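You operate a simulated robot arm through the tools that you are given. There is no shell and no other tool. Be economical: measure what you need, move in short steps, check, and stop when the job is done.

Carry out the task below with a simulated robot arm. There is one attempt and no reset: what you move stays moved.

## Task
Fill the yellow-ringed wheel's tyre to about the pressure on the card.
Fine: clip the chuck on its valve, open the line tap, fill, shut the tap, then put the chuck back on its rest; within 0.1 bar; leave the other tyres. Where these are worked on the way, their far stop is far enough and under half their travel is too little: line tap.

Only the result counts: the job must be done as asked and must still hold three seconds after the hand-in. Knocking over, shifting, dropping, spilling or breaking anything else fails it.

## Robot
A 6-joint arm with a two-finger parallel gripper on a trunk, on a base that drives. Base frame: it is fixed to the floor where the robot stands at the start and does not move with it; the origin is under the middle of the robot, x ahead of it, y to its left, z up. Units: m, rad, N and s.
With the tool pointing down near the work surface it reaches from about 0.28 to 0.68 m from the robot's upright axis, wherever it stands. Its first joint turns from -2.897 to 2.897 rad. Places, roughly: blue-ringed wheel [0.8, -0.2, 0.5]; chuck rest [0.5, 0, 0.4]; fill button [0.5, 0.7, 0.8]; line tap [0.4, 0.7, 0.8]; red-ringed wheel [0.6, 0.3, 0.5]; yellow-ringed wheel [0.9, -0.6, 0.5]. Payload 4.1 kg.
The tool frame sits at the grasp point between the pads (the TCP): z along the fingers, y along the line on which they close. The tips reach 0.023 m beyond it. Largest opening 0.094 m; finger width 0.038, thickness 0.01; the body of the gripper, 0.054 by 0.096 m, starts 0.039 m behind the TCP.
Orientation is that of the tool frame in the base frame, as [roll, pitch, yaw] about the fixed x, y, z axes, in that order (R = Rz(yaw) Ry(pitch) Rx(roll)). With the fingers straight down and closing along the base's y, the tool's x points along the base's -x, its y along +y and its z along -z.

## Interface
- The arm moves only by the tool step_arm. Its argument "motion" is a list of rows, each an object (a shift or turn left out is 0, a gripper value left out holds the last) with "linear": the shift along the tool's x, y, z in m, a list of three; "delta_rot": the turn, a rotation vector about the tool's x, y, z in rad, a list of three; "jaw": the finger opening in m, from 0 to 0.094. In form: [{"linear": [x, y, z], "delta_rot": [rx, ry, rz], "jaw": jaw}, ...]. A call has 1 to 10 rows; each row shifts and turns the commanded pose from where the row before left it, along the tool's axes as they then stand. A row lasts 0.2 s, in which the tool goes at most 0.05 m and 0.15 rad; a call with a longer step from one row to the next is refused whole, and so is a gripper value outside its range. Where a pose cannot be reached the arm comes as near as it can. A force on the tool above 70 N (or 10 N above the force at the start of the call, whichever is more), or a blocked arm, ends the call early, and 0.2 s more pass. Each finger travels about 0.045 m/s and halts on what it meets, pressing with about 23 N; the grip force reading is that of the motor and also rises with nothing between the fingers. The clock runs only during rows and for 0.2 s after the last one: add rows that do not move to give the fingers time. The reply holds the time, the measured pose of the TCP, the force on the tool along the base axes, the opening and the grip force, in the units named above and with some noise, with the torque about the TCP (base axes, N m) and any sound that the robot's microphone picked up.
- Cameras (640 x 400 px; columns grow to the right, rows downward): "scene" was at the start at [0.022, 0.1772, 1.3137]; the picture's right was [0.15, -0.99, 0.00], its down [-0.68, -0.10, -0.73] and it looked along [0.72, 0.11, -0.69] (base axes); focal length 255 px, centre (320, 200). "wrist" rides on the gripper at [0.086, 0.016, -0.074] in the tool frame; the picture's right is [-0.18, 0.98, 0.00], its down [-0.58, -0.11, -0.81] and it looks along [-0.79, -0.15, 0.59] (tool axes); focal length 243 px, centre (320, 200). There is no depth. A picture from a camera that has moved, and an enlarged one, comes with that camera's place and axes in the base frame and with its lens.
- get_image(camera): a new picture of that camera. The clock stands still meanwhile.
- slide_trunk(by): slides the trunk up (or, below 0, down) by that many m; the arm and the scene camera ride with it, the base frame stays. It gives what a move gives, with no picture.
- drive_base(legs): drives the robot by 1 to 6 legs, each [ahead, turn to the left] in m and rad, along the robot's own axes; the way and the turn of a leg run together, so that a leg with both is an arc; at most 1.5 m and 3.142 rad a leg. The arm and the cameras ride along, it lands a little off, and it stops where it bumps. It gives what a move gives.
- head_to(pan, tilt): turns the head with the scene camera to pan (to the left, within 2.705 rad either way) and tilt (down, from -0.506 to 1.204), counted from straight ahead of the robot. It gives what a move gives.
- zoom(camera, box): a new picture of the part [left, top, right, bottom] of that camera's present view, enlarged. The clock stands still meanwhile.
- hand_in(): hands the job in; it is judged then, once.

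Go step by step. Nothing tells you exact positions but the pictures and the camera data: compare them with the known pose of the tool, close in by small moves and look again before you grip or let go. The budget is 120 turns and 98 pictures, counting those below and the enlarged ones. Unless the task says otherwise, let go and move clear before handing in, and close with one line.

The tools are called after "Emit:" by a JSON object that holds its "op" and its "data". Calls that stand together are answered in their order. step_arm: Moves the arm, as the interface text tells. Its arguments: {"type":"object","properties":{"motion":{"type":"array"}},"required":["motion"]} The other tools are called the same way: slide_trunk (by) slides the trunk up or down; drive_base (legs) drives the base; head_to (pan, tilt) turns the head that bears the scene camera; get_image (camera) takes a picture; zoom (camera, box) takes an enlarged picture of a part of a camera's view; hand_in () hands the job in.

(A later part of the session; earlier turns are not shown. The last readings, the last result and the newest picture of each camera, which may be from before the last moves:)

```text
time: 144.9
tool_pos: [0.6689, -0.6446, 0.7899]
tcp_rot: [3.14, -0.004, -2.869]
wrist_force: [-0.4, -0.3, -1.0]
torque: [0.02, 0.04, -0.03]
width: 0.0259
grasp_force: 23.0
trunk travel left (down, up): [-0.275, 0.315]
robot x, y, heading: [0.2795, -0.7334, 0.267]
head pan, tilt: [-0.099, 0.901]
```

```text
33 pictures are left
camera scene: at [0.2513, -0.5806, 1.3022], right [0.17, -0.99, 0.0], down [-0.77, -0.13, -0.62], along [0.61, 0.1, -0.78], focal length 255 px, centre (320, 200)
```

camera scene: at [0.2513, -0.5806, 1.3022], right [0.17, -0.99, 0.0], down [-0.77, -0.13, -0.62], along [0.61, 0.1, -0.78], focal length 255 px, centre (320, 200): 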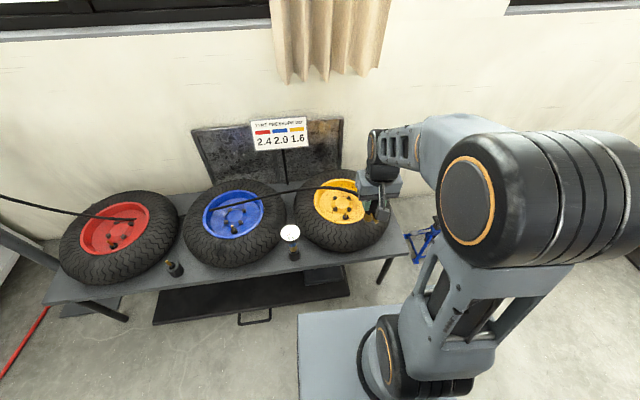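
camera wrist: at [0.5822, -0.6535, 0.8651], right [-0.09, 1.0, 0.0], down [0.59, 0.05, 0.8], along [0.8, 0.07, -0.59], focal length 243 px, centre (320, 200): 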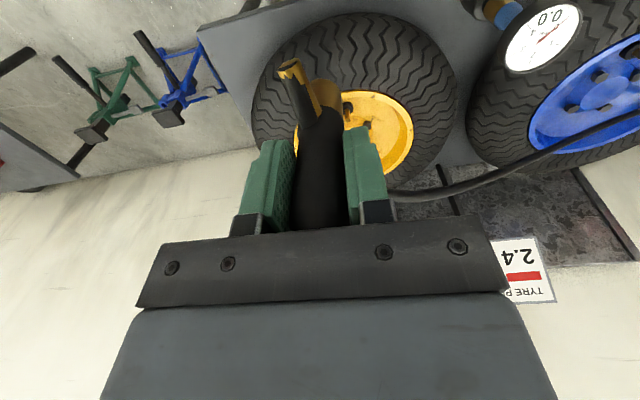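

Emit:
{"op": "zoom", "data": {"camera": "wrist", "box": [300, 70, 420, 160]}}

Emit:
{"op": "zoom", "data": {"camera": "scene", "box": [285, 160, 405, 260]}}

```text
4.44 times, centred on (360, 115) of wrist
camera zoom: at [0.5822, -0.6535, 0.865], right [-0.09, 1.0, 0.0], down [0.59, 0.05, 0.8], along [0.8, 0.07, -0.59], focal length 1078 px, centre (142, 578)
```

zoom: 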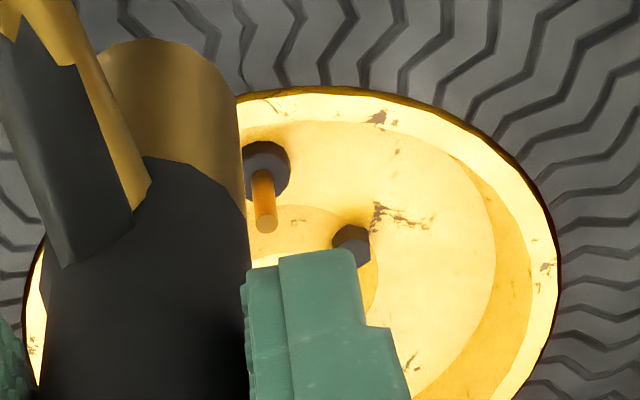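

```text
4.00 times, centred on (345, 210) of scene
camera zoom: at [0.2513, -0.5806, 1.3022], right [0.17, -0.99, 0.0], down [-0.77, -0.13, -0.62], along [0.61, 0.1, -0.78], focal length 1020 px, centre (220, 160)
```

zoom: 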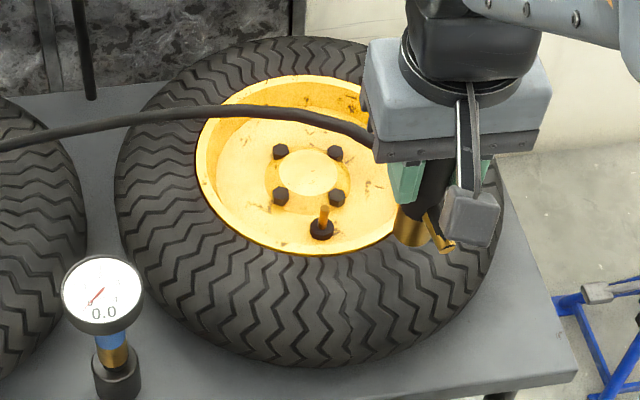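

The valve tip triangulates to about (0.818, -0.587, ~0.52). I'll move above it, staying high, and check against the template.

Emit:
{"op": "step_arm", "data": {"motion": [{"linear": [-0.0395, 0.004, 0.015]}, {"linear": [-0.0395, 0.004, 0.015]}, {"linear": [-0.0395, 0.004, 0.015]}, {"linear": [-0.0395, 0.004, 0.015]}, {}]}}

Emit:
{"op": "zoom", "data": {"camera": "wrist", "box": [220, 0, 420, 125]}}

Emit:
{"op": "zoom", "data": {"camera": "scene", "box": [285, 160, 405, 260]}}

```text
time: 146.1
tool_pos: [0.8161, -0.5863, 0.7289]
tcp_rot: [3.14, -0.003, -2.87]
wrist_force: [0.3, -0.9, -1.3]
torque: [0.05, 0.02, 0.02]
width: 0.0261
grasp_force: 23.1
trunk travel left (down, up): [-0.275, 0.315]
robot x, y, heading: [0.2798, -0.7375, 0.267]
head pan, tilt: [-0.099, 0.901]
```

```text
3.20 times, centred on (320, 62) of wrist
camera zoom: at [0.7303, -0.5949, 0.8039], right [-0.09, 1.0, 0.0], down [0.59, 0.05, 0.8], along [0.8, 0.07, -0.59], focal length 776 px, centre (320, 640)
```

zoom: 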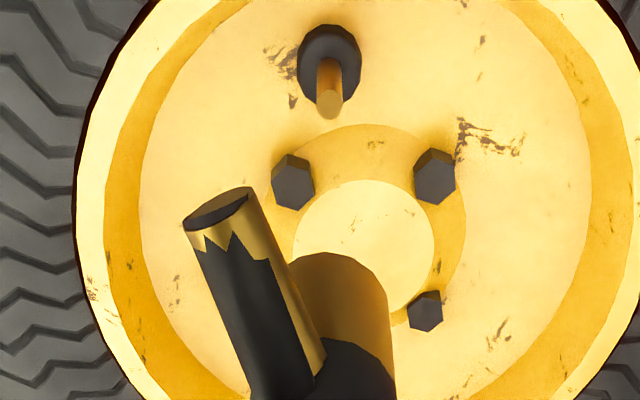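

```text
4.00 times, centred on (345, 210) of scene
camera zoom: at [0.2516, -0.5805, 1.3022], right [0.17, -0.99, 0.0], down [-0.77, -0.13, -0.62], along [0.61, 0.1, -0.78], focal length 1020 px, centre (220, 160)
```

zoom: 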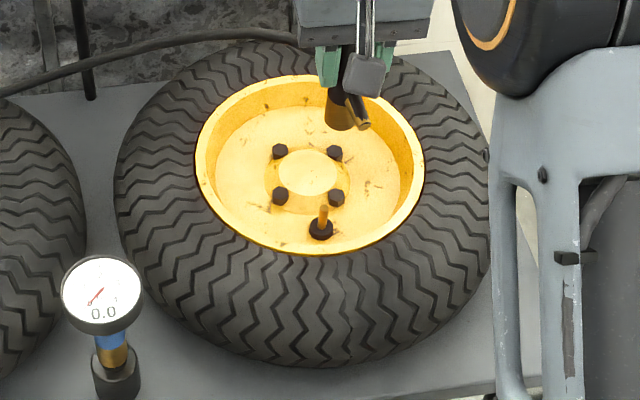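

Two wrist views intersect at valve tip (0.833, -0.583, 0.505), the same height as the rest stub. I'll move there and down to the template height.

Emit:
{"op": "step_arm", "data": {"motion": [{"linear": [-0.0087, -0.0012, 0.02]}, {"linear": [-0.0087, -0.0013, 0.02]}, {"linear": [0, 0, 0.035]}, {"linear": [0, 0, 0.03]}, {}]}}

Emit:
{"op": "zoom", "data": {"camera": "wrist", "box": [220, 0, 420, 125]}}

```text
time: 147.3
tool_pos: [0.8342, -0.5851, 0.624]
tcp_rot: [3.139, -0.004, -2.869]
wrist_force: [1.3, -0.2, -1.4]
torque: [-0.01, 0.0, 0.02]
width: 0.026
grasp_force: 23.5
trunk travel left (down, up): [-0.275, 0.315]
robot x, y, heading: [0.2775, -0.738, 0.264]
head pan, tilt: [-0.099, 0.901]
```

```text
3.20 times, centred on (320, 62) of wrist
camera zoom: at [0.7473, -0.5933, 0.6986], right [-0.09, 1.0, 0.0], down [0.59, 0.05, 0.8], along [0.8, 0.07, -0.59], focal length 776 px, centre (320, 640)
```

zoom: 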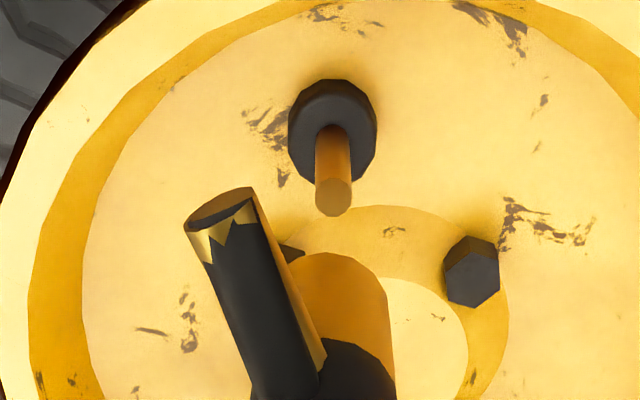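

The valve appears within 2 mm of the template. I'll nudge +2 mm in tool y and descend slowly.

Emit:
{"op": "step_arm", "data": {"motion": [{"linear": [0, 0.002, 0.015]}, {"linear": [0, 0, 0.012]}, {"linear": [0, 0, 0.01]}, {}]}}

Emit:
{"op": "zoom", "data": {"camera": "wrist", "box": [220, 0, 420, 125]}}

Emit:
{"op": "zoom", "data": {"camera": "scene", "box": [320, 190, 380, 240]}}

```text
time: 148.3
tool_pos: [0.833, -0.5822, 0.5908]
tcp_rot: [3.139, 0.0, -2.867]
wrist_force: [-2.3, -1.9, 17.0]
torque: [-0.04, 0.2, 0.0]
width: 0.026
grasp_force: 22.8
trunk travel left (down, up): [-0.275, 0.315]
robot x, y, heading: [0.2804, -0.7361, 0.268]
head pan, tilt: [-0.099, 0.901]
```

```text
3.20 times, centred on (320, 62) of wrist
camera zoom: at [0.7461, -0.5912, 0.6646], right [-0.09, 1.0, 0.0], down [0.59, 0.05, 0.81], along [0.8, 0.07, -0.59], focal length 776 px, centre (320, 640)
```

zoom: 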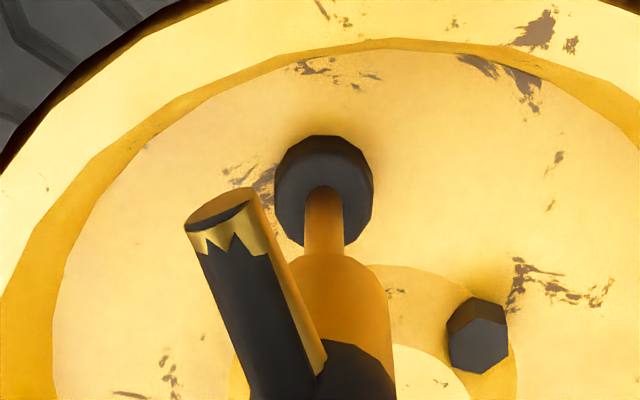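

```text
8.00 times, centred on (350, 215) of scene
camera zoom: at [0.2499, -0.581, 1.3025], right [0.17, -0.99, 0.0], down [-0.77, -0.13, -0.62], along [0.61, 0.1, -0.78], focal length 2040 px, centre (80, 80)
```

zoom: 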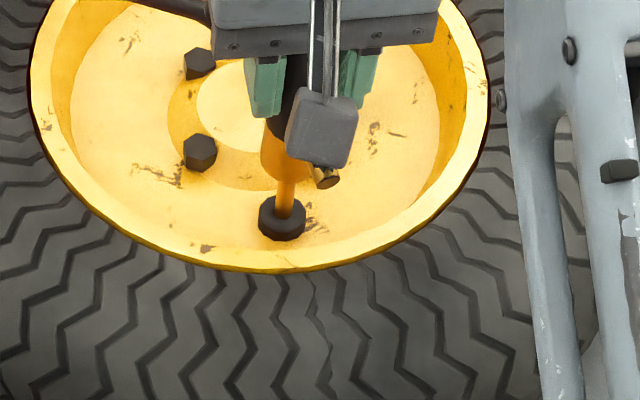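

The stem tip is meeting the chuck's rim (17 N). The lateral position looks right, so the offset is likely along tool x. I'll back off, shift 3 mm toward the robot and retry.

Emit:
{"op": "step_arm", "data": {"motion": [{"linear": [0, 0, -0.008]}, {"linear": [0.003, 0, 0]}, {"linear": [0, 0, 0.006]}, {"linear": [0, 0, 0.006]}, {}]}}

```text
time: 149.5
tool_pos: [0.8299, -0.5842, 0.5835]
tcp_rot: [3.14, -0.003, -2.868]
wrist_force: [0.4, -0.6, -1.8]
torque: [0.01, 0.0, 0.02]
width: 0.0261
grasp_force: 22.9
trunk travel left (down, up): [-0.275, 0.315]
robot x, y, heading: [0.2772, -0.7334, 0.27]
head pan, tilt: [-0.099, 0.901]
```

No contact force now, and it is below the previous contact height. I'll continue down.

Emit:
{"op": "step_arm", "data": {"motion": [{"linear": [0, 0, 0.008]}, {"linear": [0, 0, 0.008]}, {"linear": [0, 0, 0.006]}, {}]}}

Emit:
{"op": "zoom", "data": {"camera": "wrist", "box": [220, 0, 420, 125]}}

```text
time: 150.5
tool_pos: [0.8284, -0.5842, 0.5621]
tcp_rot: [3.141, -0.002, -2.866]
wrist_force: [-2.1, 0.8, 0.4]
torque: [0.05, 0.17, 0.04]
width: 0.0256
grasp_force: 22.4
trunk travel left (down, up): [-0.275, 0.315]
robot x, y, heading: [0.2795, -0.7379, 0.267]
head pan, tilt: [-0.099, 0.901]
```

```text
3.20 times, centred on (320, 62) of wrist
camera zoom: at [0.7428, -0.592, 0.6367], right [-0.09, 1.0, 0.0], down [0.59, 0.05, 0.8], along [0.8, 0.07, -0.59], focal length 776 px, centre (320, 640)
```

zoom: 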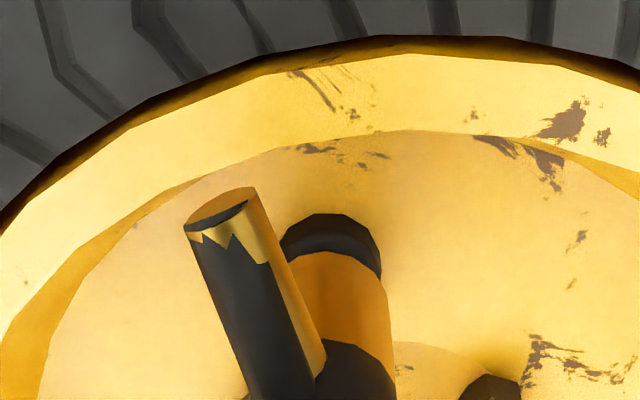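

Emit:
{"op": "step_arm", "data": {"motion": [{"linear": [0.001, 0, 0.006]}, {"linear": [0, 0, 0.006]}, {"linear": [0, 0, 0.005]}, {"linear": [0, 0, 0.003]}, {}]}}

```text
time: 151.7
tool_pos: [0.8284, -0.5842, 0.5492]
tcp_rot: [3.14, 0.009, -2.867]
wrist_force: [-1.6, -1.6, 53.8]
torque: [-0.11, 0.33, -0.01]
width: 0.0264
grasp_force: 23.3
trunk travel left (down, up): [-0.275, 0.315]
robot x, y, heading: [0.2788, -0.7386, 0.264]
head pan, tilt: [-0.099, 0.901]
```

A firm 54 N seat. I'll relieve the pressure, release and raise, then look at the chuck and the gauge.

Emit:
{"op": "step_arm", "data": {"motion": [{"linear": [0, 0, -0.003]}, {"jaw": 0.05}, {}, {}, {"linear": [0, 0, -0.04]}, {"linear": [0, 0, -0.045]}, {"linear": [0, 0, -0.045]}]}}

Emit:
{"op": "zoom", "data": {"camera": "wrist", "box": [200, 0, 440, 150]}}

Emit:
{"op": "head_to", "data": {"pan": 0.9, "tilt": 0.6}}

Emit:
{"op": "get_image", "data": {"camera": "scene"}}

```text
time: 153.3
tool_pos: [0.8306, -0.5831, 0.6763]
tcp_rot: [-3.141, -0.005, -2.868]
wrist_force: [0.1, -0.3, -0.8]
torque: [-0.01, 0.02, -0.04]
width: 0.0499
grasp_force: 0.1
trunk travel left (down, up): [-0.275, 0.315]
robot x, y, heading: [0.2763, -0.7383, 0.265]
head pan, tilt: [-0.099, 0.901]
```

```text
2.67 times, centred on (320, 75) of wrist
camera zoom: at [0.7439, -0.5907, 0.7506], right [-0.09, 1.0, 0.0], down [0.59, 0.05, 0.8], along [0.8, 0.07, -0.6], focal length 647 px, centre (320, 533)
```

zoom: 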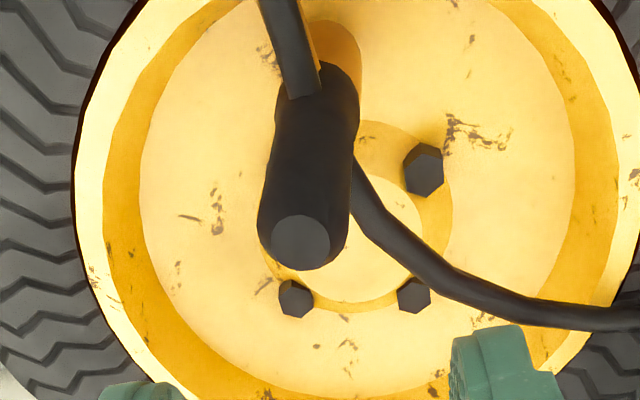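

```text
time: 154.6
tool_pos: [0.8302, -0.5837, 0.676]
tcp_rot: [3.14, -0.003, -2.866]
wrist_force: [1.3, -0.8, -0.2]
torque: [-0.01, 0.0, 0.02]
width: 0.0502
grasp_force: 0.0
trunk travel left (down, up): [-0.275, 0.315]
robot x, y, heading: [0.2812, -0.7389, 0.268]
head pan, tilt: [0.901, 0.6]
```

```text
23 pictures are left
camera scene: at [0.2116, -0.5119, 1.327], right [0.92, -0.39, 0.0], down [-0.22, -0.52, -0.82], along [0.32, 0.76, -0.57], focal length 255 px, centre (320, 200)
```

scene: 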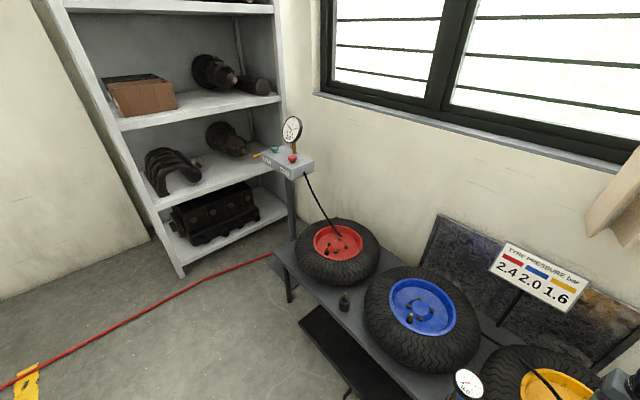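

The chuck is standing on the yellow valve. I'll raise and retract the arm and drive over to the fill station, stopping near (-0.02, 0.34).

Emit:
{"op": "step_arm", "data": {"motion": [{"linear": [0, 0, -0.045]}, {"linear": [0.01, 0, -0.045]}, {"linear": [0.03, 0, -0.038]}, {"linear": [0.03, 0, -0.038]}, {"linear": [0.03, 0, -0.038]}, {"linear": [0.03, 0, -0.038]}, {"linear": [0.03, 0, -0.038]}, {"linear": [0.04, 0, 0], "jaw": 0.0}]}}

Emit:
{"op": "drive_base", "data": {"legs": [[0, 1.575], [1.119, 0], [0, -1.2]]}}

Emit:
{"op": "head_to", "data": {"pan": 0.0, "tilt": 0.65}}

Emit:
{"op": "get_image", "data": {"camera": "scene"}}

```text
time: 156.4
tool_pos: [0.6369, -0.6401, 0.9551]
tcp_rot: [3.14, -0.003, -2.868]
wrist_force: [0.0, 0.4, -0.8]
torque: [-0.01, 0.01, 0.05]
width: 0.0148
grasp_force: 0.1
trunk travel left (down, up): [-0.275, 0.315]
robot x, y, heading: [0.2779, -0.7351, 0.267]
head pan, tilt: [0.901, 0.6]
```

```text
time: 169.0
tool_pos: [0.2435, 0.5667, 0.9558]
tcp_rot: [3.14, -0.004, -2.46]
wrist_force: [-0.2, -0.6, -0.1]
torque: [-0.01, -0.02, 0.03]
width: 0.0
grasp_force: 22.7
trunk travel left (down, up): [-0.275, 0.315]
robot x, y, heading: [-0.0502, 0.3334, 0.67]
head pan, tilt: [0.901, 0.6]
```

```text
time: 170.2
tool_pos: [0.2443, 0.5661, 0.9545]
tcp_rot: [3.14, -0.003, -2.46]
wrist_force: [-0.5, 0.4, 0.4]
torque: [0.0, 0.0, -0.06]
width: 0.0001
grasp_force: 23.6
trunk travel left (down, up): [-0.275, 0.315]
robot x, y, heading: [-0.0504, 0.3381, 0.67]
head pan, tilt: [0.0, 0.649]
```

```text
22 pictures are left
camera scene: at [-0.1305, 0.4798, 1.3227], right [0.62, -0.78, 0.0], down [-0.47, -0.38, -0.8], along [0.62, 0.5, -0.6], focal length 255 px, centre (320, 200)
```

scene: 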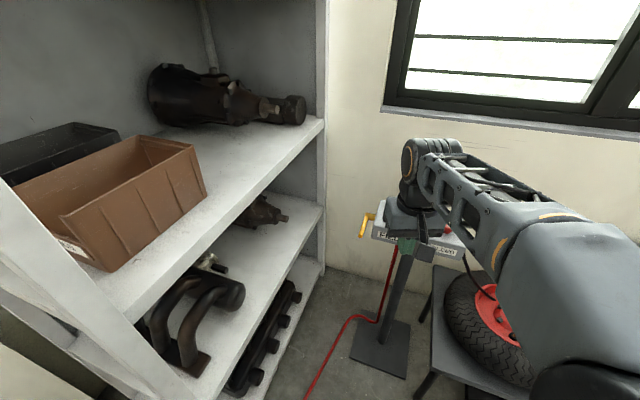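

The arm hides the station from here, so I'll use the wrist camera, which faces it.

Emit:
{"op": "get_image", "data": {"camera": "wrist"}}

```text
21 pictures are left
camera wrist: at [0.1677, 0.5243, 1.0303], right [-0.47, 0.88, 0.0], down [0.52, 0.28, 0.8], along [0.71, 0.38, -0.59], focal length 243 px, centre (320, 200)
```

wrist: 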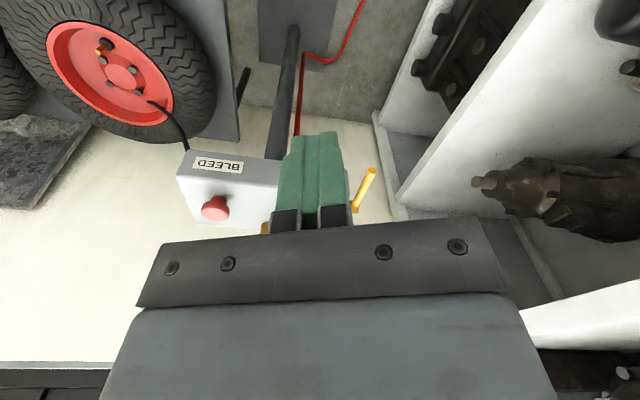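

Emit:
{"op": "zoom", "data": {"camera": "wrist", "box": [170, 120, 410, 240]}}

Emit:
{"op": "zoom", "data": {"camera": "scene", "box": [345, 190, 475, 270]}}

```text
2.67 times, centred on (290, 180) of wrist
camera zoom: at [0.1677, 0.5243, 1.0303], right [-0.47, 0.88, 0.0], down [0.52, 0.28, 0.8], along [0.71, 0.38, -0.59], focal length 647 px, centre (400, 253)
```

zoom: 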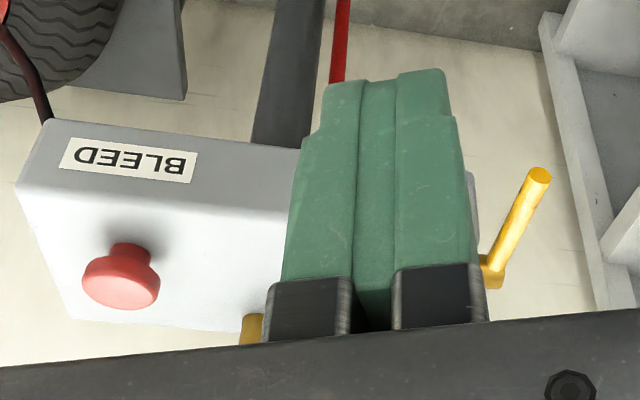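

```text
4.92 times, centred on (410, 230) of scene
camera zoom: at [-0.1305, 0.4798, 1.3227], right [0.62, -0.78, 0.0], down [-0.47, -0.38, -0.8], along [0.62, 0.5, -0.6], focal length 1256 px, centre (-123, 52)
```

zoom: 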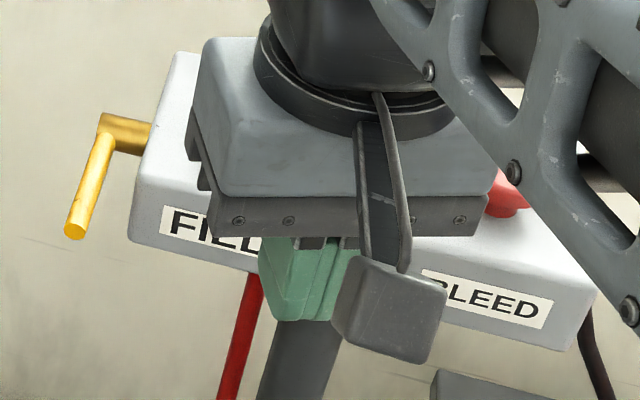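

The tap's handle is horizontal, pointing to the front from its elbow at (0.47, 0.759, 0.771) to its tip at (0.372, 0.727, 0.770), turning about the box's lateral axis. I'll bring the closed fingertips above the handle.

Emit:
{"op": "step_arm", "data": {"motion": [{"linear": [-0.038, 0.0057, 0.01]}, {"linear": [-0.038, 0.0057, 0.01]}, {"linear": [-0.038, 0.0057, 0.01]}, {"linear": [-0.038, 0.0057, 0.01]}, {"linear": [-0.038, 0.0057, 0.02]}, {"linear": [-0.038, 0.0057, 0.02]}, {"linear": [0, 0, 0.03]}, {}]}}

Emit:
{"op": "zoom", "data": {"camera": "scene", "box": [345, 180, 475, 270]}}

```text
time: 172.0
tool_pos: [0.4001, 0.7374, 0.845]
tcp_rot: [3.14, -0.004, -2.461]
wrist_force: [0.6, -0.5, -0.5]
torque: [0.01, -0.03, -0.02]
width: 0.0
grasp_force: 22.9
trunk travel left (down, up): [-0.275, 0.315]
robot x, y, heading: [-0.0489, 0.3346, 0.673]
head pan, tilt: [0.0, 0.649]
```

```text
4.44 times, centred on (410, 225) of scene
camera zoom: at [-0.1304, 0.4799, 1.3227], right [0.62, -0.78, 0.0], down [-0.47, -0.38, -0.8], along [0.62, 0.5, -0.6], focal length 1134 px, centre (-80, 89)
```

zoom: 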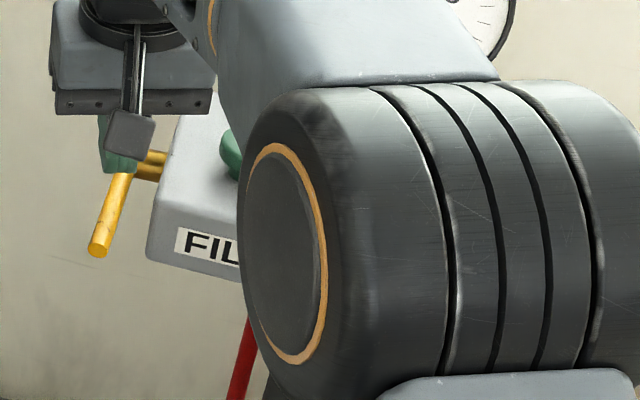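

The fingertips are over the handle. I'll press down gently and see whether it turns that way.

Emit:
{"op": "step_arm", "data": {"motion": [{"linear": [0, 0, 0.02]}, {"linear": [0, 0, 0.015]}, {"linear": [0, 0, 0.01]}, {"linear": [0, 0, 0.01]}, {"linear": [0, 0, 0.01]}]}}

```text
time: 173.2
tool_pos: [0.4007, 0.737, 0.7995]
tcp_rot: [3.139, 0.028, -2.462]
wrist_force: [-10.7, -9.3, 39.5]
torque: [-0.38, 0.74, 0.0]
width: 0.0001
grasp_force: 23.1
trunk travel left (down, up): [-0.275, 0.315]
robot x, y, heading: [-0.0461, 0.3371, 0.672]
head pan, tilt: [0.0, 0.649]
stopped in row 5: the force on the tool passed its limit (the readings are from after the stop); the commanded pose is now the measured one
```

It's blocked downward, so the tap opens upward. I'll grip the handle near its tip, closing along the tap's axis, and lift it round the arc.

Emit:
{"op": "step_arm", "data": {"motion": [{"linear": [0, 0, -0.04], "jaw": 0.034}, {"delta_rot": [0, 0, 0.125]}, {"delta_rot": [0, 0, 0.125]}, {"delta_rot": [0, 0, 0.115]}, {"linear": [0.027, 0.0014, 0]}, {"linear": [0, 0, 0.02]}, {"linear": [0, 0, 0.01]}, {}]}}

Emit:
{"op": "zoom", "data": {"camera": "wrist", "box": [220, 80, 420, 240]}}

```text
time: 175.0
tool_pos: [0.3755, 0.73, 0.8012]
tcp_rot: [3.131, 0.016, -2.828]
wrist_force: [-0.8, -0.5, 0.4]
torque: [0.0, 0.0, 0.0]
width: 0.034
grasp_force: 0.0
trunk travel left (down, up): [-0.275, 0.315]
robot x, y, heading: [-0.0438, 0.3342, 0.672]
head pan, tilt: [0.0, 0.649]
```

```text
2.50 times, centred on (320, 160) of wrist
camera zoom: at [0.2886, 0.718, 0.8746], right [-0.13, 0.99, 0.01], down [0.58, 0.07, 0.81], along [0.81, 0.11, -0.58], focal length 606 px, centre (320, 300)
```

zoom: 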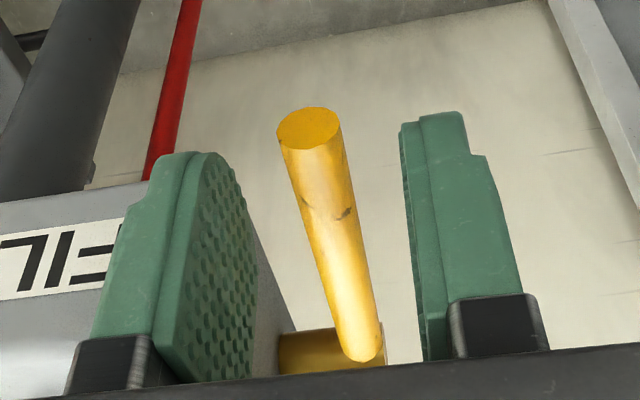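

The handle lies between the fingers and the left finger is clear of the box. I'll go down and close.

Emit:
{"op": "step_arm", "data": {"motion": [{"linear": [0, 0, 0.015]}, {"linear": [0, 0, 0.011]}, {"jaw": 0.0}, {}, {}]}}

```text
time: 176.2
tool_pos: [0.3767, 0.7289, 0.7764]
tcp_rot: [3.132, 0.017, -2.826]
wrist_force: [2.0, -8.6, -1.4]
torque: [-0.09, 0.06, 0.15]
width: 0.014
grasp_force: 44.3
trunk travel left (down, up): [-0.275, 0.315]
robot x, y, heading: [-0.0473, 0.3359, 0.675]
head pan, tilt: [0.0, 0.649]
```

Emit:
{"op": "step_arm", "data": {"motion": [{"linear": [-0.0012, 0, -0.0152]}, {"linear": [-0.0035, 0, -0.0148]}, {"linear": [-0.0059, 0, -0.014]}, {}]}}

```text
time: 177.2
tool_pos: [0.3854, 0.7318, 0.8197]
tcp_rot: [3.133, 0.015, -2.829]
wrist_force: [-0.7, -13.1, -13.3]
torque: [-0.63, 1.21, -0.36]
width: 0.0138
grasp_force: 45.6
trunk travel left (down, up): [-0.275, 0.315]
robot x, y, heading: [-0.0476, 0.3349, 0.674]
head pan, tilt: [0.0, 0.649]
```

It moves upward. Continuing along the arc.

Emit:
{"op": "step_arm", "data": {"motion": [{"linear": [-0.0079, 0, -0.013]}, {"linear": [-0.0099, 0, -0.0116]}, {"linear": [-0.0116, 0, -0.0099]}, {}]}}

Emit:
{"op": "step_arm", "data": {"motion": [{"linear": [-0.013, 0, -0.0079]}, {"linear": [-0.014, 0, -0.0059]}, {"linear": [-0.0148, 0, -0.0035]}, {"linear": [-0.0152, 0, -0.0012]}, {}]}}

Emit:
{"op": "zoom", "data": {"camera": "scene", "box": [325, 140, 455, 250]}}

```text
time: 178.2
tool_pos: [0.4126, 0.7403, 0.8564]
tcp_rot: [3.133, 0.015, -2.826]
wrist_force: [-5.6, -17.0, -8.6]
torque: [-0.82, 1.14, -0.14]
width: 0.0137
grasp_force: 45.2
trunk travel left (down, up): [-0.275, 0.315]
robot x, y, heading: [-0.0478, 0.3354, 0.673]
head pan, tilt: [0.0, 0.649]
```

```text
time: 179.4
tool_pos: [0.4662, 0.7576, 0.877]
tcp_rot: [3.13, 0.02, -2.828]
wrist_force: [-4.5, -17.6, 14.2]
torque: [-0.95, 0.88, 0.16]
width: 0.0134
grasp_force: 45.4
trunk travel left (down, up): [-0.275, 0.315]
robot x, y, heading: [-0.0473, 0.3342, 0.679]
head pan, tilt: [0.0, 0.649]
```

```text
3.64 times, centred on (390, 195) of scene
camera zoom: at [-0.1317, 0.477, 1.3231], right [0.62, -0.78, 0.0], down [-0.47, -0.38, -0.8], along [0.62, 0.5, -0.6], focal length 928 px, centre (66, 218)
```

zoom: 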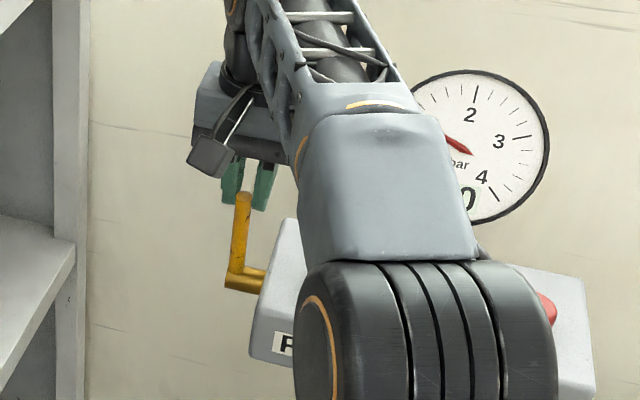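

The tap handle is vertical now, and the gauge needle has risen to about 1. I'll release, move off, and read the gauge.

Emit:
{"op": "step_arm", "data": {"motion": [{"jaw": 0.03}, {}, {"linear": [0, 0, -0.04]}, {"linear": [0.04, 0, -0.01]}, {"linear": [0.045, 0, 0]}, {"linear": [0, 0, 0], "jaw": 0.0}, {}, {}]}}

Emit:
{"op": "get_image", "data": {"camera": "scene"}}

```text
time: 181.2
tool_pos: [0.4609, 0.7596, 0.9193]
tcp_rot: [3.133, 0.014, -2.827]
wrist_force: [0.2, 0.3, 0.2]
torque: [0.01, 0.03, 0.01]
width: 0.0
grasp_force: 22.3
out of reach, approached as far as the arm can: row 4, 5
trunk travel left (down, up): [-0.275, 0.315]
robot x, y, heading: [-0.0456, 0.3329, 0.672]
head pan, tilt: [0.0, 0.649]
```

```text
15 pictures are left
camera scene: at [-0.1305, 0.4795, 1.3227], right [0.62, -0.78, 0.0], down [-0.47, -0.38, -0.8], along [0.62, 0.5, -0.6], focal length 255 px, centre (320, 200)
```

scene: 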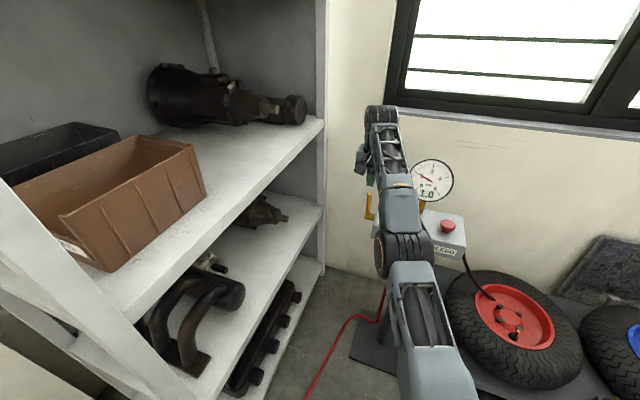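

Gauge reads 1.0 bar, so the chuck is clipped on the right line. The fill button top is near (0.49, 0.688, 0.806); I'll move above it.

Emit:
{"op": "step_arm", "data": {"motion": [{"linear": [0.0015, -0.024, 0]}, {"linear": [0.0015, -0.024, 0]}, {"linear": [0.0016, -0.024, 0]}, {}]}}

```text
time: 182.2
tool_pos: [0.4677, 0.7496, 0.9206]
tcp_rot: [3.134, 0.013, -2.826]
wrist_force: [-0.3, 0.6, 0.1]
torque: [-0.01, -0.05, -0.01]
width: 0.0001
grasp_force: 23.2
out of reach, approached as far as the arm can: row 1, 2, 3
trunk travel left (down, up): [-0.275, 0.315]
robot x, y, heading: [-0.0478, 0.3384, 0.67]
head pan, tilt: [0.0, 0.649]
```

The arm is near its reach limit here; I'll drive 0.07 m closer and try again.

Emit:
{"op": "drive_base", "data": {"legs": [[0.07, 0]]}}

Emit:
{"op": "step_arm", "data": {"motion": [{"linear": [0.02, -0.02, 0]}, {"linear": [0.02, -0.02, 0]}, {}]}}

```text
time: 183.2
tool_pos: [0.5208, 0.7952, 0.9205]
tcp_rot: [3.132, 0.013, -2.822]
wrist_force: [-0.3, -0.1, 0.7]
torque: [0.02, -0.02, 0.0]
width: 0.0
grasp_force: 22.7
trunk travel left (down, up): [-0.275, 0.315]
robot x, y, heading: [0.0105, 0.3803, 0.673]
head pan, tilt: [0.0, 0.649]
```

```text
time: 184.0
tool_pos: [0.5219, 0.7941, 0.9204]
tcp_rot: [3.134, 0.016, -2.824]
wrist_force: [-0.1, -0.3, 0.5]
torque: [0.03, 0.01, 0.0]
width: 0.0002
grasp_force: 23.0
out of reach, approached as far as the arm can: row 1, 2
trunk travel left (down, up): [-0.275, 0.315]
robot x, y, heading: [0.0078, 0.3771, 0.671]
head pan, tilt: [0.0, 0.649]
```

Emit:
{"op": "step_arm", "data": {"motion": [{"linear": [0, 0, -0.02], "delta_rot": [0, 0, -0.12]}, {"linear": [0, 0, -0.02], "delta_rot": [0, 0, -0.12]}, {"delta_rot": [0, 0, -0.12]}, {}]}}

```text
time: 185.0
tool_pos: [0.5098, 0.7841, 0.9535]
tcp_rot: [3.138, 0.017, -2.462]
wrist_force: [-0.3, 0.7, 0.2]
torque: [0.02, 0.02, 0.01]
width: 0.0
grasp_force: 22.8
out of reach, approached as far as the arm can: row 1, 2
trunk travel left (down, up): [-0.275, 0.315]
robot x, y, heading: [0.007, 0.374, 0.666]
head pan, tilt: [0.0, 0.649]
```

Emit:
{"op": "step_arm", "data": {"motion": [{"linear": [0.021, -0.0134, 0]}, {"linear": [0.021, -0.0134, 0]}, {"linear": [0.021, -0.0134, 0]}, {"linear": [0.02, -0.0134, 0]}, {}]}}

```text
time: 186.2
tool_pos: [0.4799, 0.6898, 0.9508]
tcp_rot: [3.137, 0.018, -2.465]
wrist_force: [-0.8, 0.6, -0.6]
torque: [0.0, 0.02, -0.02]
width: 0.0002
grasp_force: 23.2
trunk travel left (down, up): [-0.275, 0.315]
robot x, y, heading: [0.0062, 0.3786, 0.677]
head pan, tilt: [0.0, 0.649]
```

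Emit:
{"op": "get_image", "data": {"camera": "scene"}}

```text
14 pictures are left
camera scene: at [-0.0758, 0.5233, 1.3227], right [0.62, -0.78, 0.0], down [-0.47, -0.38, -0.8], along [0.62, 0.5, -0.6], focal length 255 px, centre (320, 200)
```

scene: 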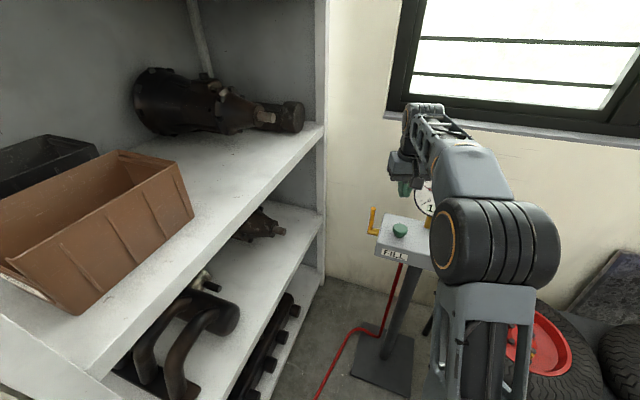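

The button checks out. I'll descend to just above it.

Emit:
{"op": "step_arm", "data": {"motion": [{"linear": [0, 0, 0.04]}, {"linear": [0, 0, 0.04]}, {"linear": [0, 0, 0.025]}, {"linear": [0, 0, 0.008]}, {}]}}

```text
time: 187.0
tool_pos: [0.4717, 0.69, 0.8747]
tcp_rot: [-3.14, 0.043, -2.466]
wrist_force: [-48.5, -22.7, 27.3]
torque: [0.33, -3.26, -2.14]
width: 0.0
grasp_force: 23.4
trunk travel left (down, up): [-0.275, 0.315]
robot x, y, heading: [0.005, 0.3758, 0.675]
head pan, tilt: [0.0, 0.649]
stopped in row 3: the force on the tool passed its limit (the readings are from after the stop); the commanded pose is now the measured one
```

It hit something, likely the gauge against the gripper body. Backing up and looking.

Emit:
{"op": "step_arm", "data": {"motion": [{"linear": [0.006, 0, -0.02]}, {"linear": [0.01, 0, -0.02]}, {}]}}

Emit:
{"op": "get_image", "data": {"camera": "wrist"}}

Emit:
{"op": "zoom", "data": {"camera": "scene", "box": [360, 130, 480, 260]}}

```text
time: 187.8
tool_pos: [0.4665, 0.6832, 0.9078]
tcp_rot: [-3.142, 0.039, -2.461]
wrist_force: [-0.3, -0.6, 0.3]
torque: [0.0, 0.0, 0.02]
width: 0.0001
grasp_force: 22.8
trunk travel left (down, up): [-0.275, 0.315]
robot x, y, heading: [0.0048, 0.3767, 0.67]
head pan, tilt: [0.0, 0.649]
```

```text
13 pictures are left
camera wrist: at [0.3874, 0.6396, 0.9789], right [-0.47, 0.88, 0.01], down [0.5, 0.26, 0.83], along [0.73, 0.4, -0.56], focal length 243 px, centre (320, 200)
```

wrist: 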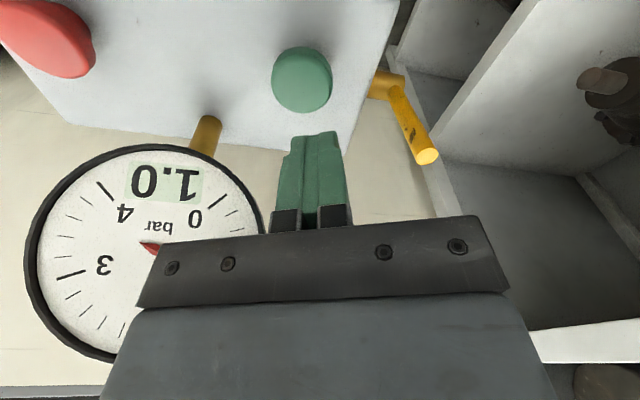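

```text
3.08 times, centred on (420, 195) of scene
camera zoom: at [-0.0763, 0.5231, 1.3227], right [0.62, -0.78, 0.0], down [-0.47, -0.38, -0.8], along [0.62, 0.5, -0.6], focal length 785 px, centre (12, 215)
```

zoom: 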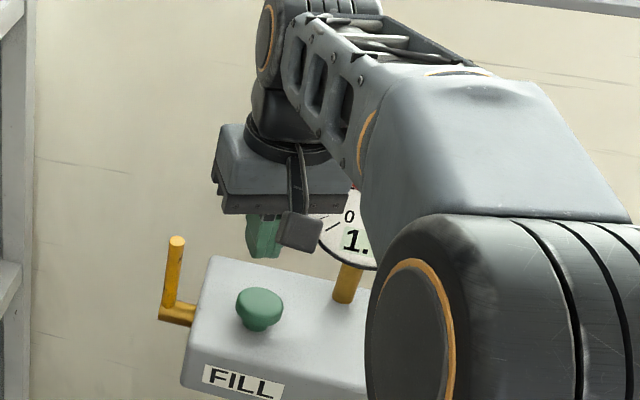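

The gauge is intact and reads 1.0 in the wrist view, which will be a handy readout. I'll lean the gripper 0.6 rad toward the robot so its body clears the gauge, then approach the button with the fingertips.

Emit:
{"op": "step_arm", "data": {"motion": [{"linear": [0, 0, -0.02], "delta_rot": [0, -0.145, 0]}, {"delta_rot": [0, -0.145, 0]}, {"delta_rot": [0, -0.145, 0]}, {"delta_rot": [0, -0.13, 0]}, {}]}}

```text
time: 189.0
tool_pos: [0.4644, 0.6816, 0.9278]
tcp_rot: [-3.14, 0.605, -2.463]
wrist_force: [-0.1, 0.4, -0.8]
torque: [0.02, -0.02, 0.04]
width: 0.0
grasp_force: 23.3
trunk travel left (down, up): [-0.275, 0.315]
robot x, y, heading: [0.0075, 0.3766, 0.67]
head pan, tilt: [0.0, 0.649]
```

Emit:
{"op": "step_arm", "data": {"motion": [{"linear": [0.0117, -0.0027, 0.0235]}, {"linear": [0.0117, -0.0027, 0.0235]}, {"linear": [0.0117, -0.0027, 0.0235]}, {}]}}

Emit:
{"op": "get_image", "data": {"camera": "wrist"}}

```text
time: 190.0
tool_pos: [0.4791, 0.6835, 0.8517]
tcp_rot: [-3.141, 0.603, -2.464]
wrist_force: [0.6, 1.3, 4.2]
torque: [-0.01, -0.01, -0.02]
width: 0.0002
grasp_force: 22.9
trunk travel left (down, up): [-0.275, 0.315]
robot x, y, heading: [0.0042, 0.381, 0.674]
head pan, tilt: [0.0, 0.649]
```

```text
11 pictures are left
camera wrist: at [0.3817, 0.6253, 0.8627], right [-0.5, 0.86, 0.1], down [0.08, -0.07, 0.99], along [0.86, 0.5, -0.04], focal length 243 px, centre (320, 200)
```

wrist: 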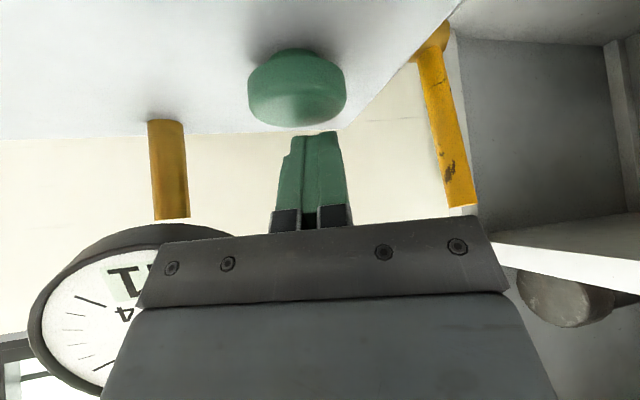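

The fingertips just touch the button. I'll press 6 mm straight down and listen.

Emit:
{"op": "step_arm", "data": {"motion": [{"linear": [0.0034, 0, 0.005]}]}}

```text
time: 190.4
tool_pos: [0.4787, 0.6833, 0.8454]
tcp_rot: [-3.14, 0.607, -2.462]
wrist_force: [1.1, 2.5, 9.0]
torque: [0.07, -0.04, -0.02]
width: 0.0
grasp_force: 22.5
trunk travel left (down, up): [-0.275, 0.315]
robot x, y, heading: [0.0082, 0.379, 0.672]
head pan, tilt: [0.0, 0.649]
```

Emit:
{"op": "step_arm", "data": {"motion": [{"linear": [0.0023, 0, 0.0033]}]}}

Emit:
{"op": "get_image", "data": {"camera": "wrist"}}

```text
time: 190.8
tool_pos: [0.4794, 0.6826, 0.8448]
tcp_rot: [-3.139, 0.614, -2.462]
wrist_force: [0.2, 1.2, 27.0]
torque: [-0.03, 0.04, 0.07]
width: 0.0
grasp_force: 23.0
trunk travel left (down, up): [-0.275, 0.315]
robot x, y, heading: [0.0057, 0.3801, 0.667]
head pan, tilt: [0.0, 0.649]
```

```text
10 pictures are left
camera wrist: at [0.3812, 0.6248, 0.8553], right [-0.5, 0.86, 0.1], down [0.08, -0.07, 0.99], along [0.86, 0.5, -0.03], focal length 243 px, centre (320, 200)
```

wrist: 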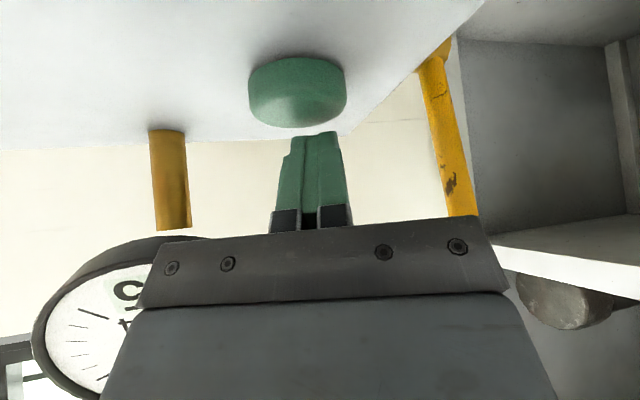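

Emit:
{"op": "zoom", "data": {"camera": "wrist", "box": [30, 230, 190, 390]}}

```text
2.50 times, centred on (110, 310) of wrist
camera zoom: at [0.3812, 0.6248, 0.8553], right [-0.5, 0.86, 0.1], down [0.08, -0.07, 0.99], along [0.86, 0.5, -0.03], focal length 606 px, centre (845, -75)
```

zoom: 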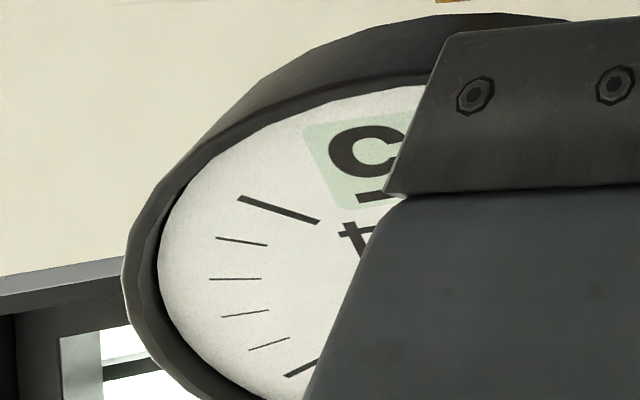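

The readout's last digit is now 5, so about 1.5 bar and rising fast. I'll lift off immediately.

Emit:
{"op": "step_arm", "data": {"motion": [{"linear": [-0.022, 0, -0.033]}, {"linear": [-0.011, 0, -0.0165]}]}}

Emit:
{"op": "zoom", "data": {"camera": "wrist", "box": [10, 200, 230, 390]}}

```text
time: 191.4
tool_pos: [0.4757, 0.6836, 0.9003]
tcp_rot: [3.141, 0.601, -2.464]
wrist_force: [0.1, -0.2, -0.4]
torque: [0.01, -0.02, 0.02]
width: 0.0
grasp_force: 23.0
trunk travel left (down, up): [-0.275, 0.315]
robot x, y, heading: [0.0069, 0.3748, 0.67]
head pan, tilt: [0.0, 0.649]
```

```text
2.11 times, centred on (120, 295) of wrist
camera zoom: at [0.3786, 0.6242, 0.9125], right [-0.5, 0.86, 0.1], down [0.09, -0.07, 0.99], along [0.86, 0.5, -0.04], focal length 511 px, centre (741, 0)
```

zoom: 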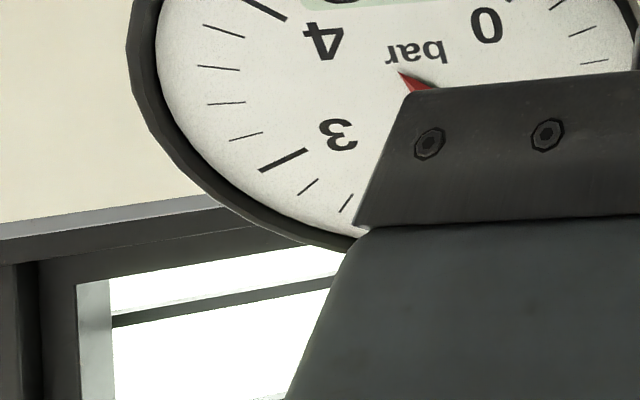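

Emit:
{"op": "zoom", "data": {"camera": "wrist", "box": [60, 130, 240, 260]}}

```text
3.08 times, centred on (150, 195) of wrist
camera zoom: at [0.3786, 0.6242, 0.9125], right [-0.5, 0.86, 0.1], down [0.09, -0.07, 0.99], along [0.86, 0.5, -0.04], focal length 746 px, centre (843, 215)
```

zoom: 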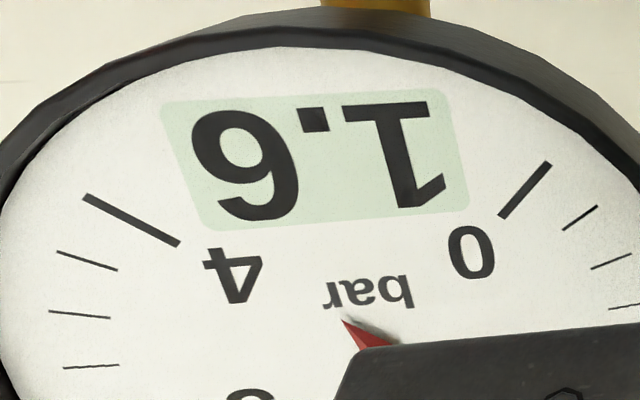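

The gauge reads 1.6 bar (display seen upside down), exactly on target. Now I'll shut the tap: go to the vertical handle, grip it, and bring it back down along the arc.

Emit:
{"op": "step_arm", "data": {"motion": [{"linear": [-0.028, 0, -0.041]}, {"linear": [0, 0.04, 0]}, {"linear": [0, 0.04, 0]}, {"delta_rot": [0, 0.15, 0]}, {"delta_rot": [0, 0.15, 0]}, {"delta_rot": [0, 0.15, 0]}, {"delta_rot": [0, 0.15, 0], "jaw": 0.036}, {"delta_rot": [0, 0, 0.12]}, {"delta_rot": [0, 0, 0.12]}, {"delta_rot": [0, 0, 0.122]}]}}

```text
time: 193.6
tool_pos: [0.4278, 0.7448, 0.9488]
tcp_rot: [-3.141, 0.003, -2.828]
wrist_force: [-0.4, -0.3, 0.8]
torque: [0.01, -0.01, 0.01]
width: 0.0362
grasp_force: 0.1
trunk travel left (down, up): [-0.275, 0.315]
robot x, y, heading: [0.0083, 0.3774, 0.675]
head pan, tilt: [0.0, 0.649]
```

Emit:
{"op": "step_arm", "data": {"motion": [{"linear": [-0.0205, 0, 0]}, {"linear": [-0.0205, 0, 0]}, {"linear": [0, 0, 0.025]}, {"linear": [0, 0, 0.025]}, {"linear": [0, 0, 0.02]}, {}]}}

Emit:
{"op": "get_image", "data": {"camera": "wrist"}}

```text
time: 195.0
tool_pos: [0.4682, 0.7582, 0.8791]
tcp_rot: [-3.141, 0.002, -2.826]
wrist_force: [0.0, 0.0, 1.3]
torque: [0.01, 0.01, 0.03]
width: 0.0359
grasp_force: 0.1
trunk travel left (down, up): [-0.275, 0.315]
robot x, y, heading: [0.0103, 0.379, 0.667]
head pan, tilt: [0.0, 0.649]
```

```text
6 pictures are left
camera wrist: at [0.3806, 0.7453, 0.9528], right [-0.13, 0.99, 0.0], down [0.58, 0.08, 0.81], along [0.8, 0.11, -0.59], focal length 243 px, centre (320, 200)
```

wrist: 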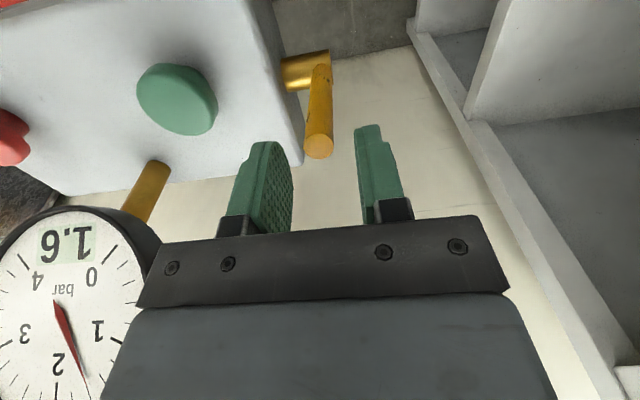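

Still 1.6, and the handle is between the fingers. I'll lower slightly more, close, and reverse the arc.

Emit:
{"op": "step_arm", "data": {"motion": [{"linear": [0, 0, 0.01]}, {"jaw": 0.0}, {}, {}, {"linear": [0.014, 0, 0.001]}, {"linear": [0.0138, 0, 0.0033]}, {"linear": [0.013, 0, 0.0055]}]}}

```text
time: 196.6
tool_pos: [0.428, 0.7468, 0.8585]
tcp_rot: [3.141, 0.006, -2.827]
wrist_force: [6.7, 23.1, 3.7]
torque: [0.53, -1.25, -0.18]
width: 0.0138
grasp_force: 45.1
trunk travel left (down, up): [-0.275, 0.315]
robot x, y, heading: [0.0092, 0.379, 0.676]
head pan, tilt: [0.0, 0.649]
```

Emit:
{"op": "step_arm", "data": {"motion": [{"linear": [0.0131, 0, 0.008]}, {"linear": [0.0117, 0, 0.01]}, {"linear": [0.01, 0, 0.0117]}, {"linear": [0.008, 0, 0.0131]}, {"linear": [0.0059, 0, 0.0142]}, {"linear": [0.0036, 0, 0.015]}, {"linear": [0.0012, 0, 0.0153]}, {"linear": [0, 0, 0.003]}]}}

```text
time: 198.4
tool_pos: [0.3763, 0.729, 0.769]
tcp_rot: [-3.141, 0.003, -2.823]
wrist_force: [-7.3, 19.6, 15.2]
torque: [0.39, -1.22, -0.02]
width: 0.0138
grasp_force: 45.1
trunk travel left (down, up): [-0.275, 0.315]
robot x, y, heading: [0.0072, 0.3762, 0.672]
head pan, tilt: [0.0, 0.649]
```

The tap is back on its shut stop. I'll release, rise, retract, and drive back to the yellow wheel.

Emit:
{"op": "step_arm", "data": {"motion": [{"linear": [0, 0, -0.001], "jaw": 0.036}, {}, {"linear": [0, 0, -0.04]}, {"linear": [0.02, 0, -0.04]}, {"linear": [0.03, 0, -0.03], "delta_rot": [0, 0, -0.12]}, {"linear": [0.03, 0, -0.03], "delta_rot": [0, 0, -0.12]}, {"linear": [0.03, 0, -0.03], "delta_rot": [0, 0, -0.12]}, {"linear": [0.04, 0, 0]}, {}]}}

Emit:
{"op": "get_image", "data": {"camera": "scene"}}

```text
time: 200.4
tool_pos: [0.2459, 0.6594, 0.9391]
tcp_rot: [-3.139, 0.004, -2.465]
wrist_force: [0.4, 0.2, -0.3]
torque: [0.02, 0.0, 0.0]
width: 0.0363
grasp_force: 0.1
trunk travel left (down, up): [-0.275, 0.315]
robot x, y, heading: [0.0067, 0.3775, 0.673]
head pan, tilt: [0.0, 0.649]
```

```text
5 pictures are left
camera scene: at [-0.0768, 0.523, 1.3227], right [0.62, -0.78, 0.0], down [-0.47, -0.38, -0.8], along [0.62, 0.5, -0.6], focal length 255 px, centre (320, 200)
```

scene: 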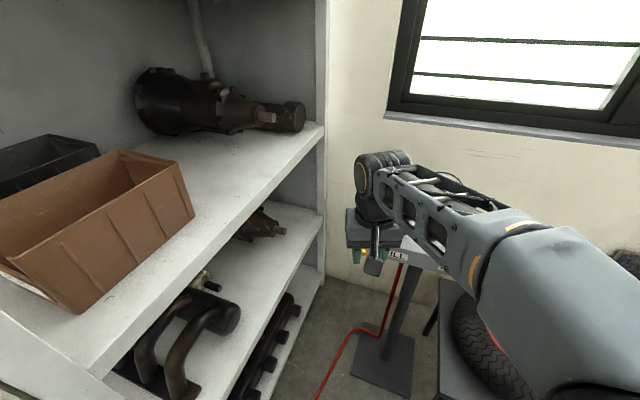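

The handle is horizontal again. Driving back to the yellow wheel the same way I came.

Emit:
{"op": "drive_base", "data": {"legs": [[0, 1.139], [-1.146, 0], [0, -1.544]]}}

```text
time: 212.9
tool_pos: [0.6081, -0.5837, 0.9389]
tcp_rot: [-3.139, 0.004, -2.871]
wrist_force: [0.7, -0.3, 0.0]
torque: [0.01, -0.03, -0.02]
width: 0.036
grasp_force: 0.1
trunk travel left (down, up): [-0.275, 0.315]
robot x, y, heading: [0.2758, -0.7486, 0.27]
head pan, tilt: [0.0, 0.649]
```

Emit:
{"op": "step_arm", "data": {"motion": [{"linear": [-0.0426, -0.0118, 0], "jaw": 0.06}, {"linear": [-0.0426, -0.0118, 0]}, {"linear": [-0.0426, -0.0118, 0]}, {"linear": [-0.0426, -0.0118, 0]}, {"linear": [-0.0426, -0.0118, 0]}, {"linear": [0, 0, 0.045]}, {"linear": [0, 0, 0.045]}, {"linear": [0, 0, 0.045]}, {"linear": [0, 0, 0.045]}, {"linear": [0, 0, 0.045]}]}}

Emit:
{"op": "zoom", "data": {"camera": "wrist", "box": [180, 0, 460, 240]}}

```text
time: 215.1
tool_pos: [0.8313, -0.584, 0.7177]
tcp_rot: [-3.141, 0.004, -2.871]
wrist_force: [0.5, 0.3, 0.9]
torque: [0.03, 0.0, 0.03]
width: 0.0602
grasp_force: 0.1
trunk travel left (down, up): [-0.275, 0.315]
robot x, y, heading: [0.2772, -0.7446, 0.268]
head pan, tilt: [0.0, 0.649]
```

```text
1.67 times, centred on (320, 120) of wrist
camera zoom: at [0.7439, -0.5921, 0.7915], right [-0.09, 1.0, 0.0], down [0.59, 0.05, 0.81], along [0.81, 0.07, -0.59], focal length 404 px, centre (320, 333)
```

zoom: 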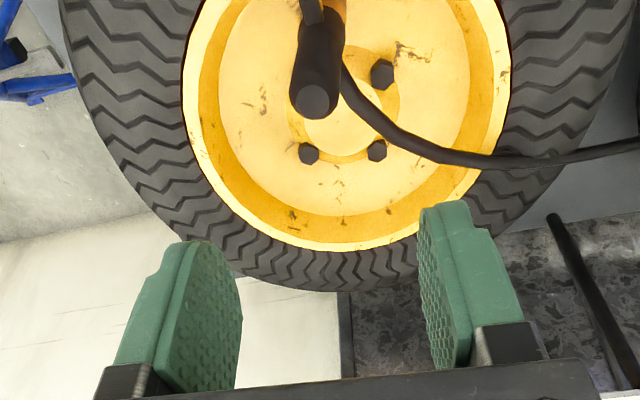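

The chuck stands on the valve with a slight lean. I'll descend over it with a slightly wider opening and close.

Emit:
{"op": "step_arm", "data": {"motion": [{"linear": [-0.002, -0.001, 0.04], "jaw": 0.074}, {"linear": [0, 0, 0.045]}, {"linear": [0, 0, 0.04]}, {"linear": [0, 0, 0.02]}, {"linear": [0, 0, 0.018]}, {"jaw": 0.0}, {}, {}, {}, {}]}}

```text
time: 217.3
tool_pos: [0.833, -0.5841, 0.5514]
tcp_rot: [-3.139, 0.002, -2.87]
wrist_force: [-0.4, 0.8, 0.8]
torque: [0.04, 0.02, 0.0]
width: 0.0261
grasp_force: 22.6
trunk travel left (down, up): [-0.275, 0.315]
robot x, y, heading: [0.2771, -0.7477, 0.268]
head pan, tilt: [0.0, 0.649]
```

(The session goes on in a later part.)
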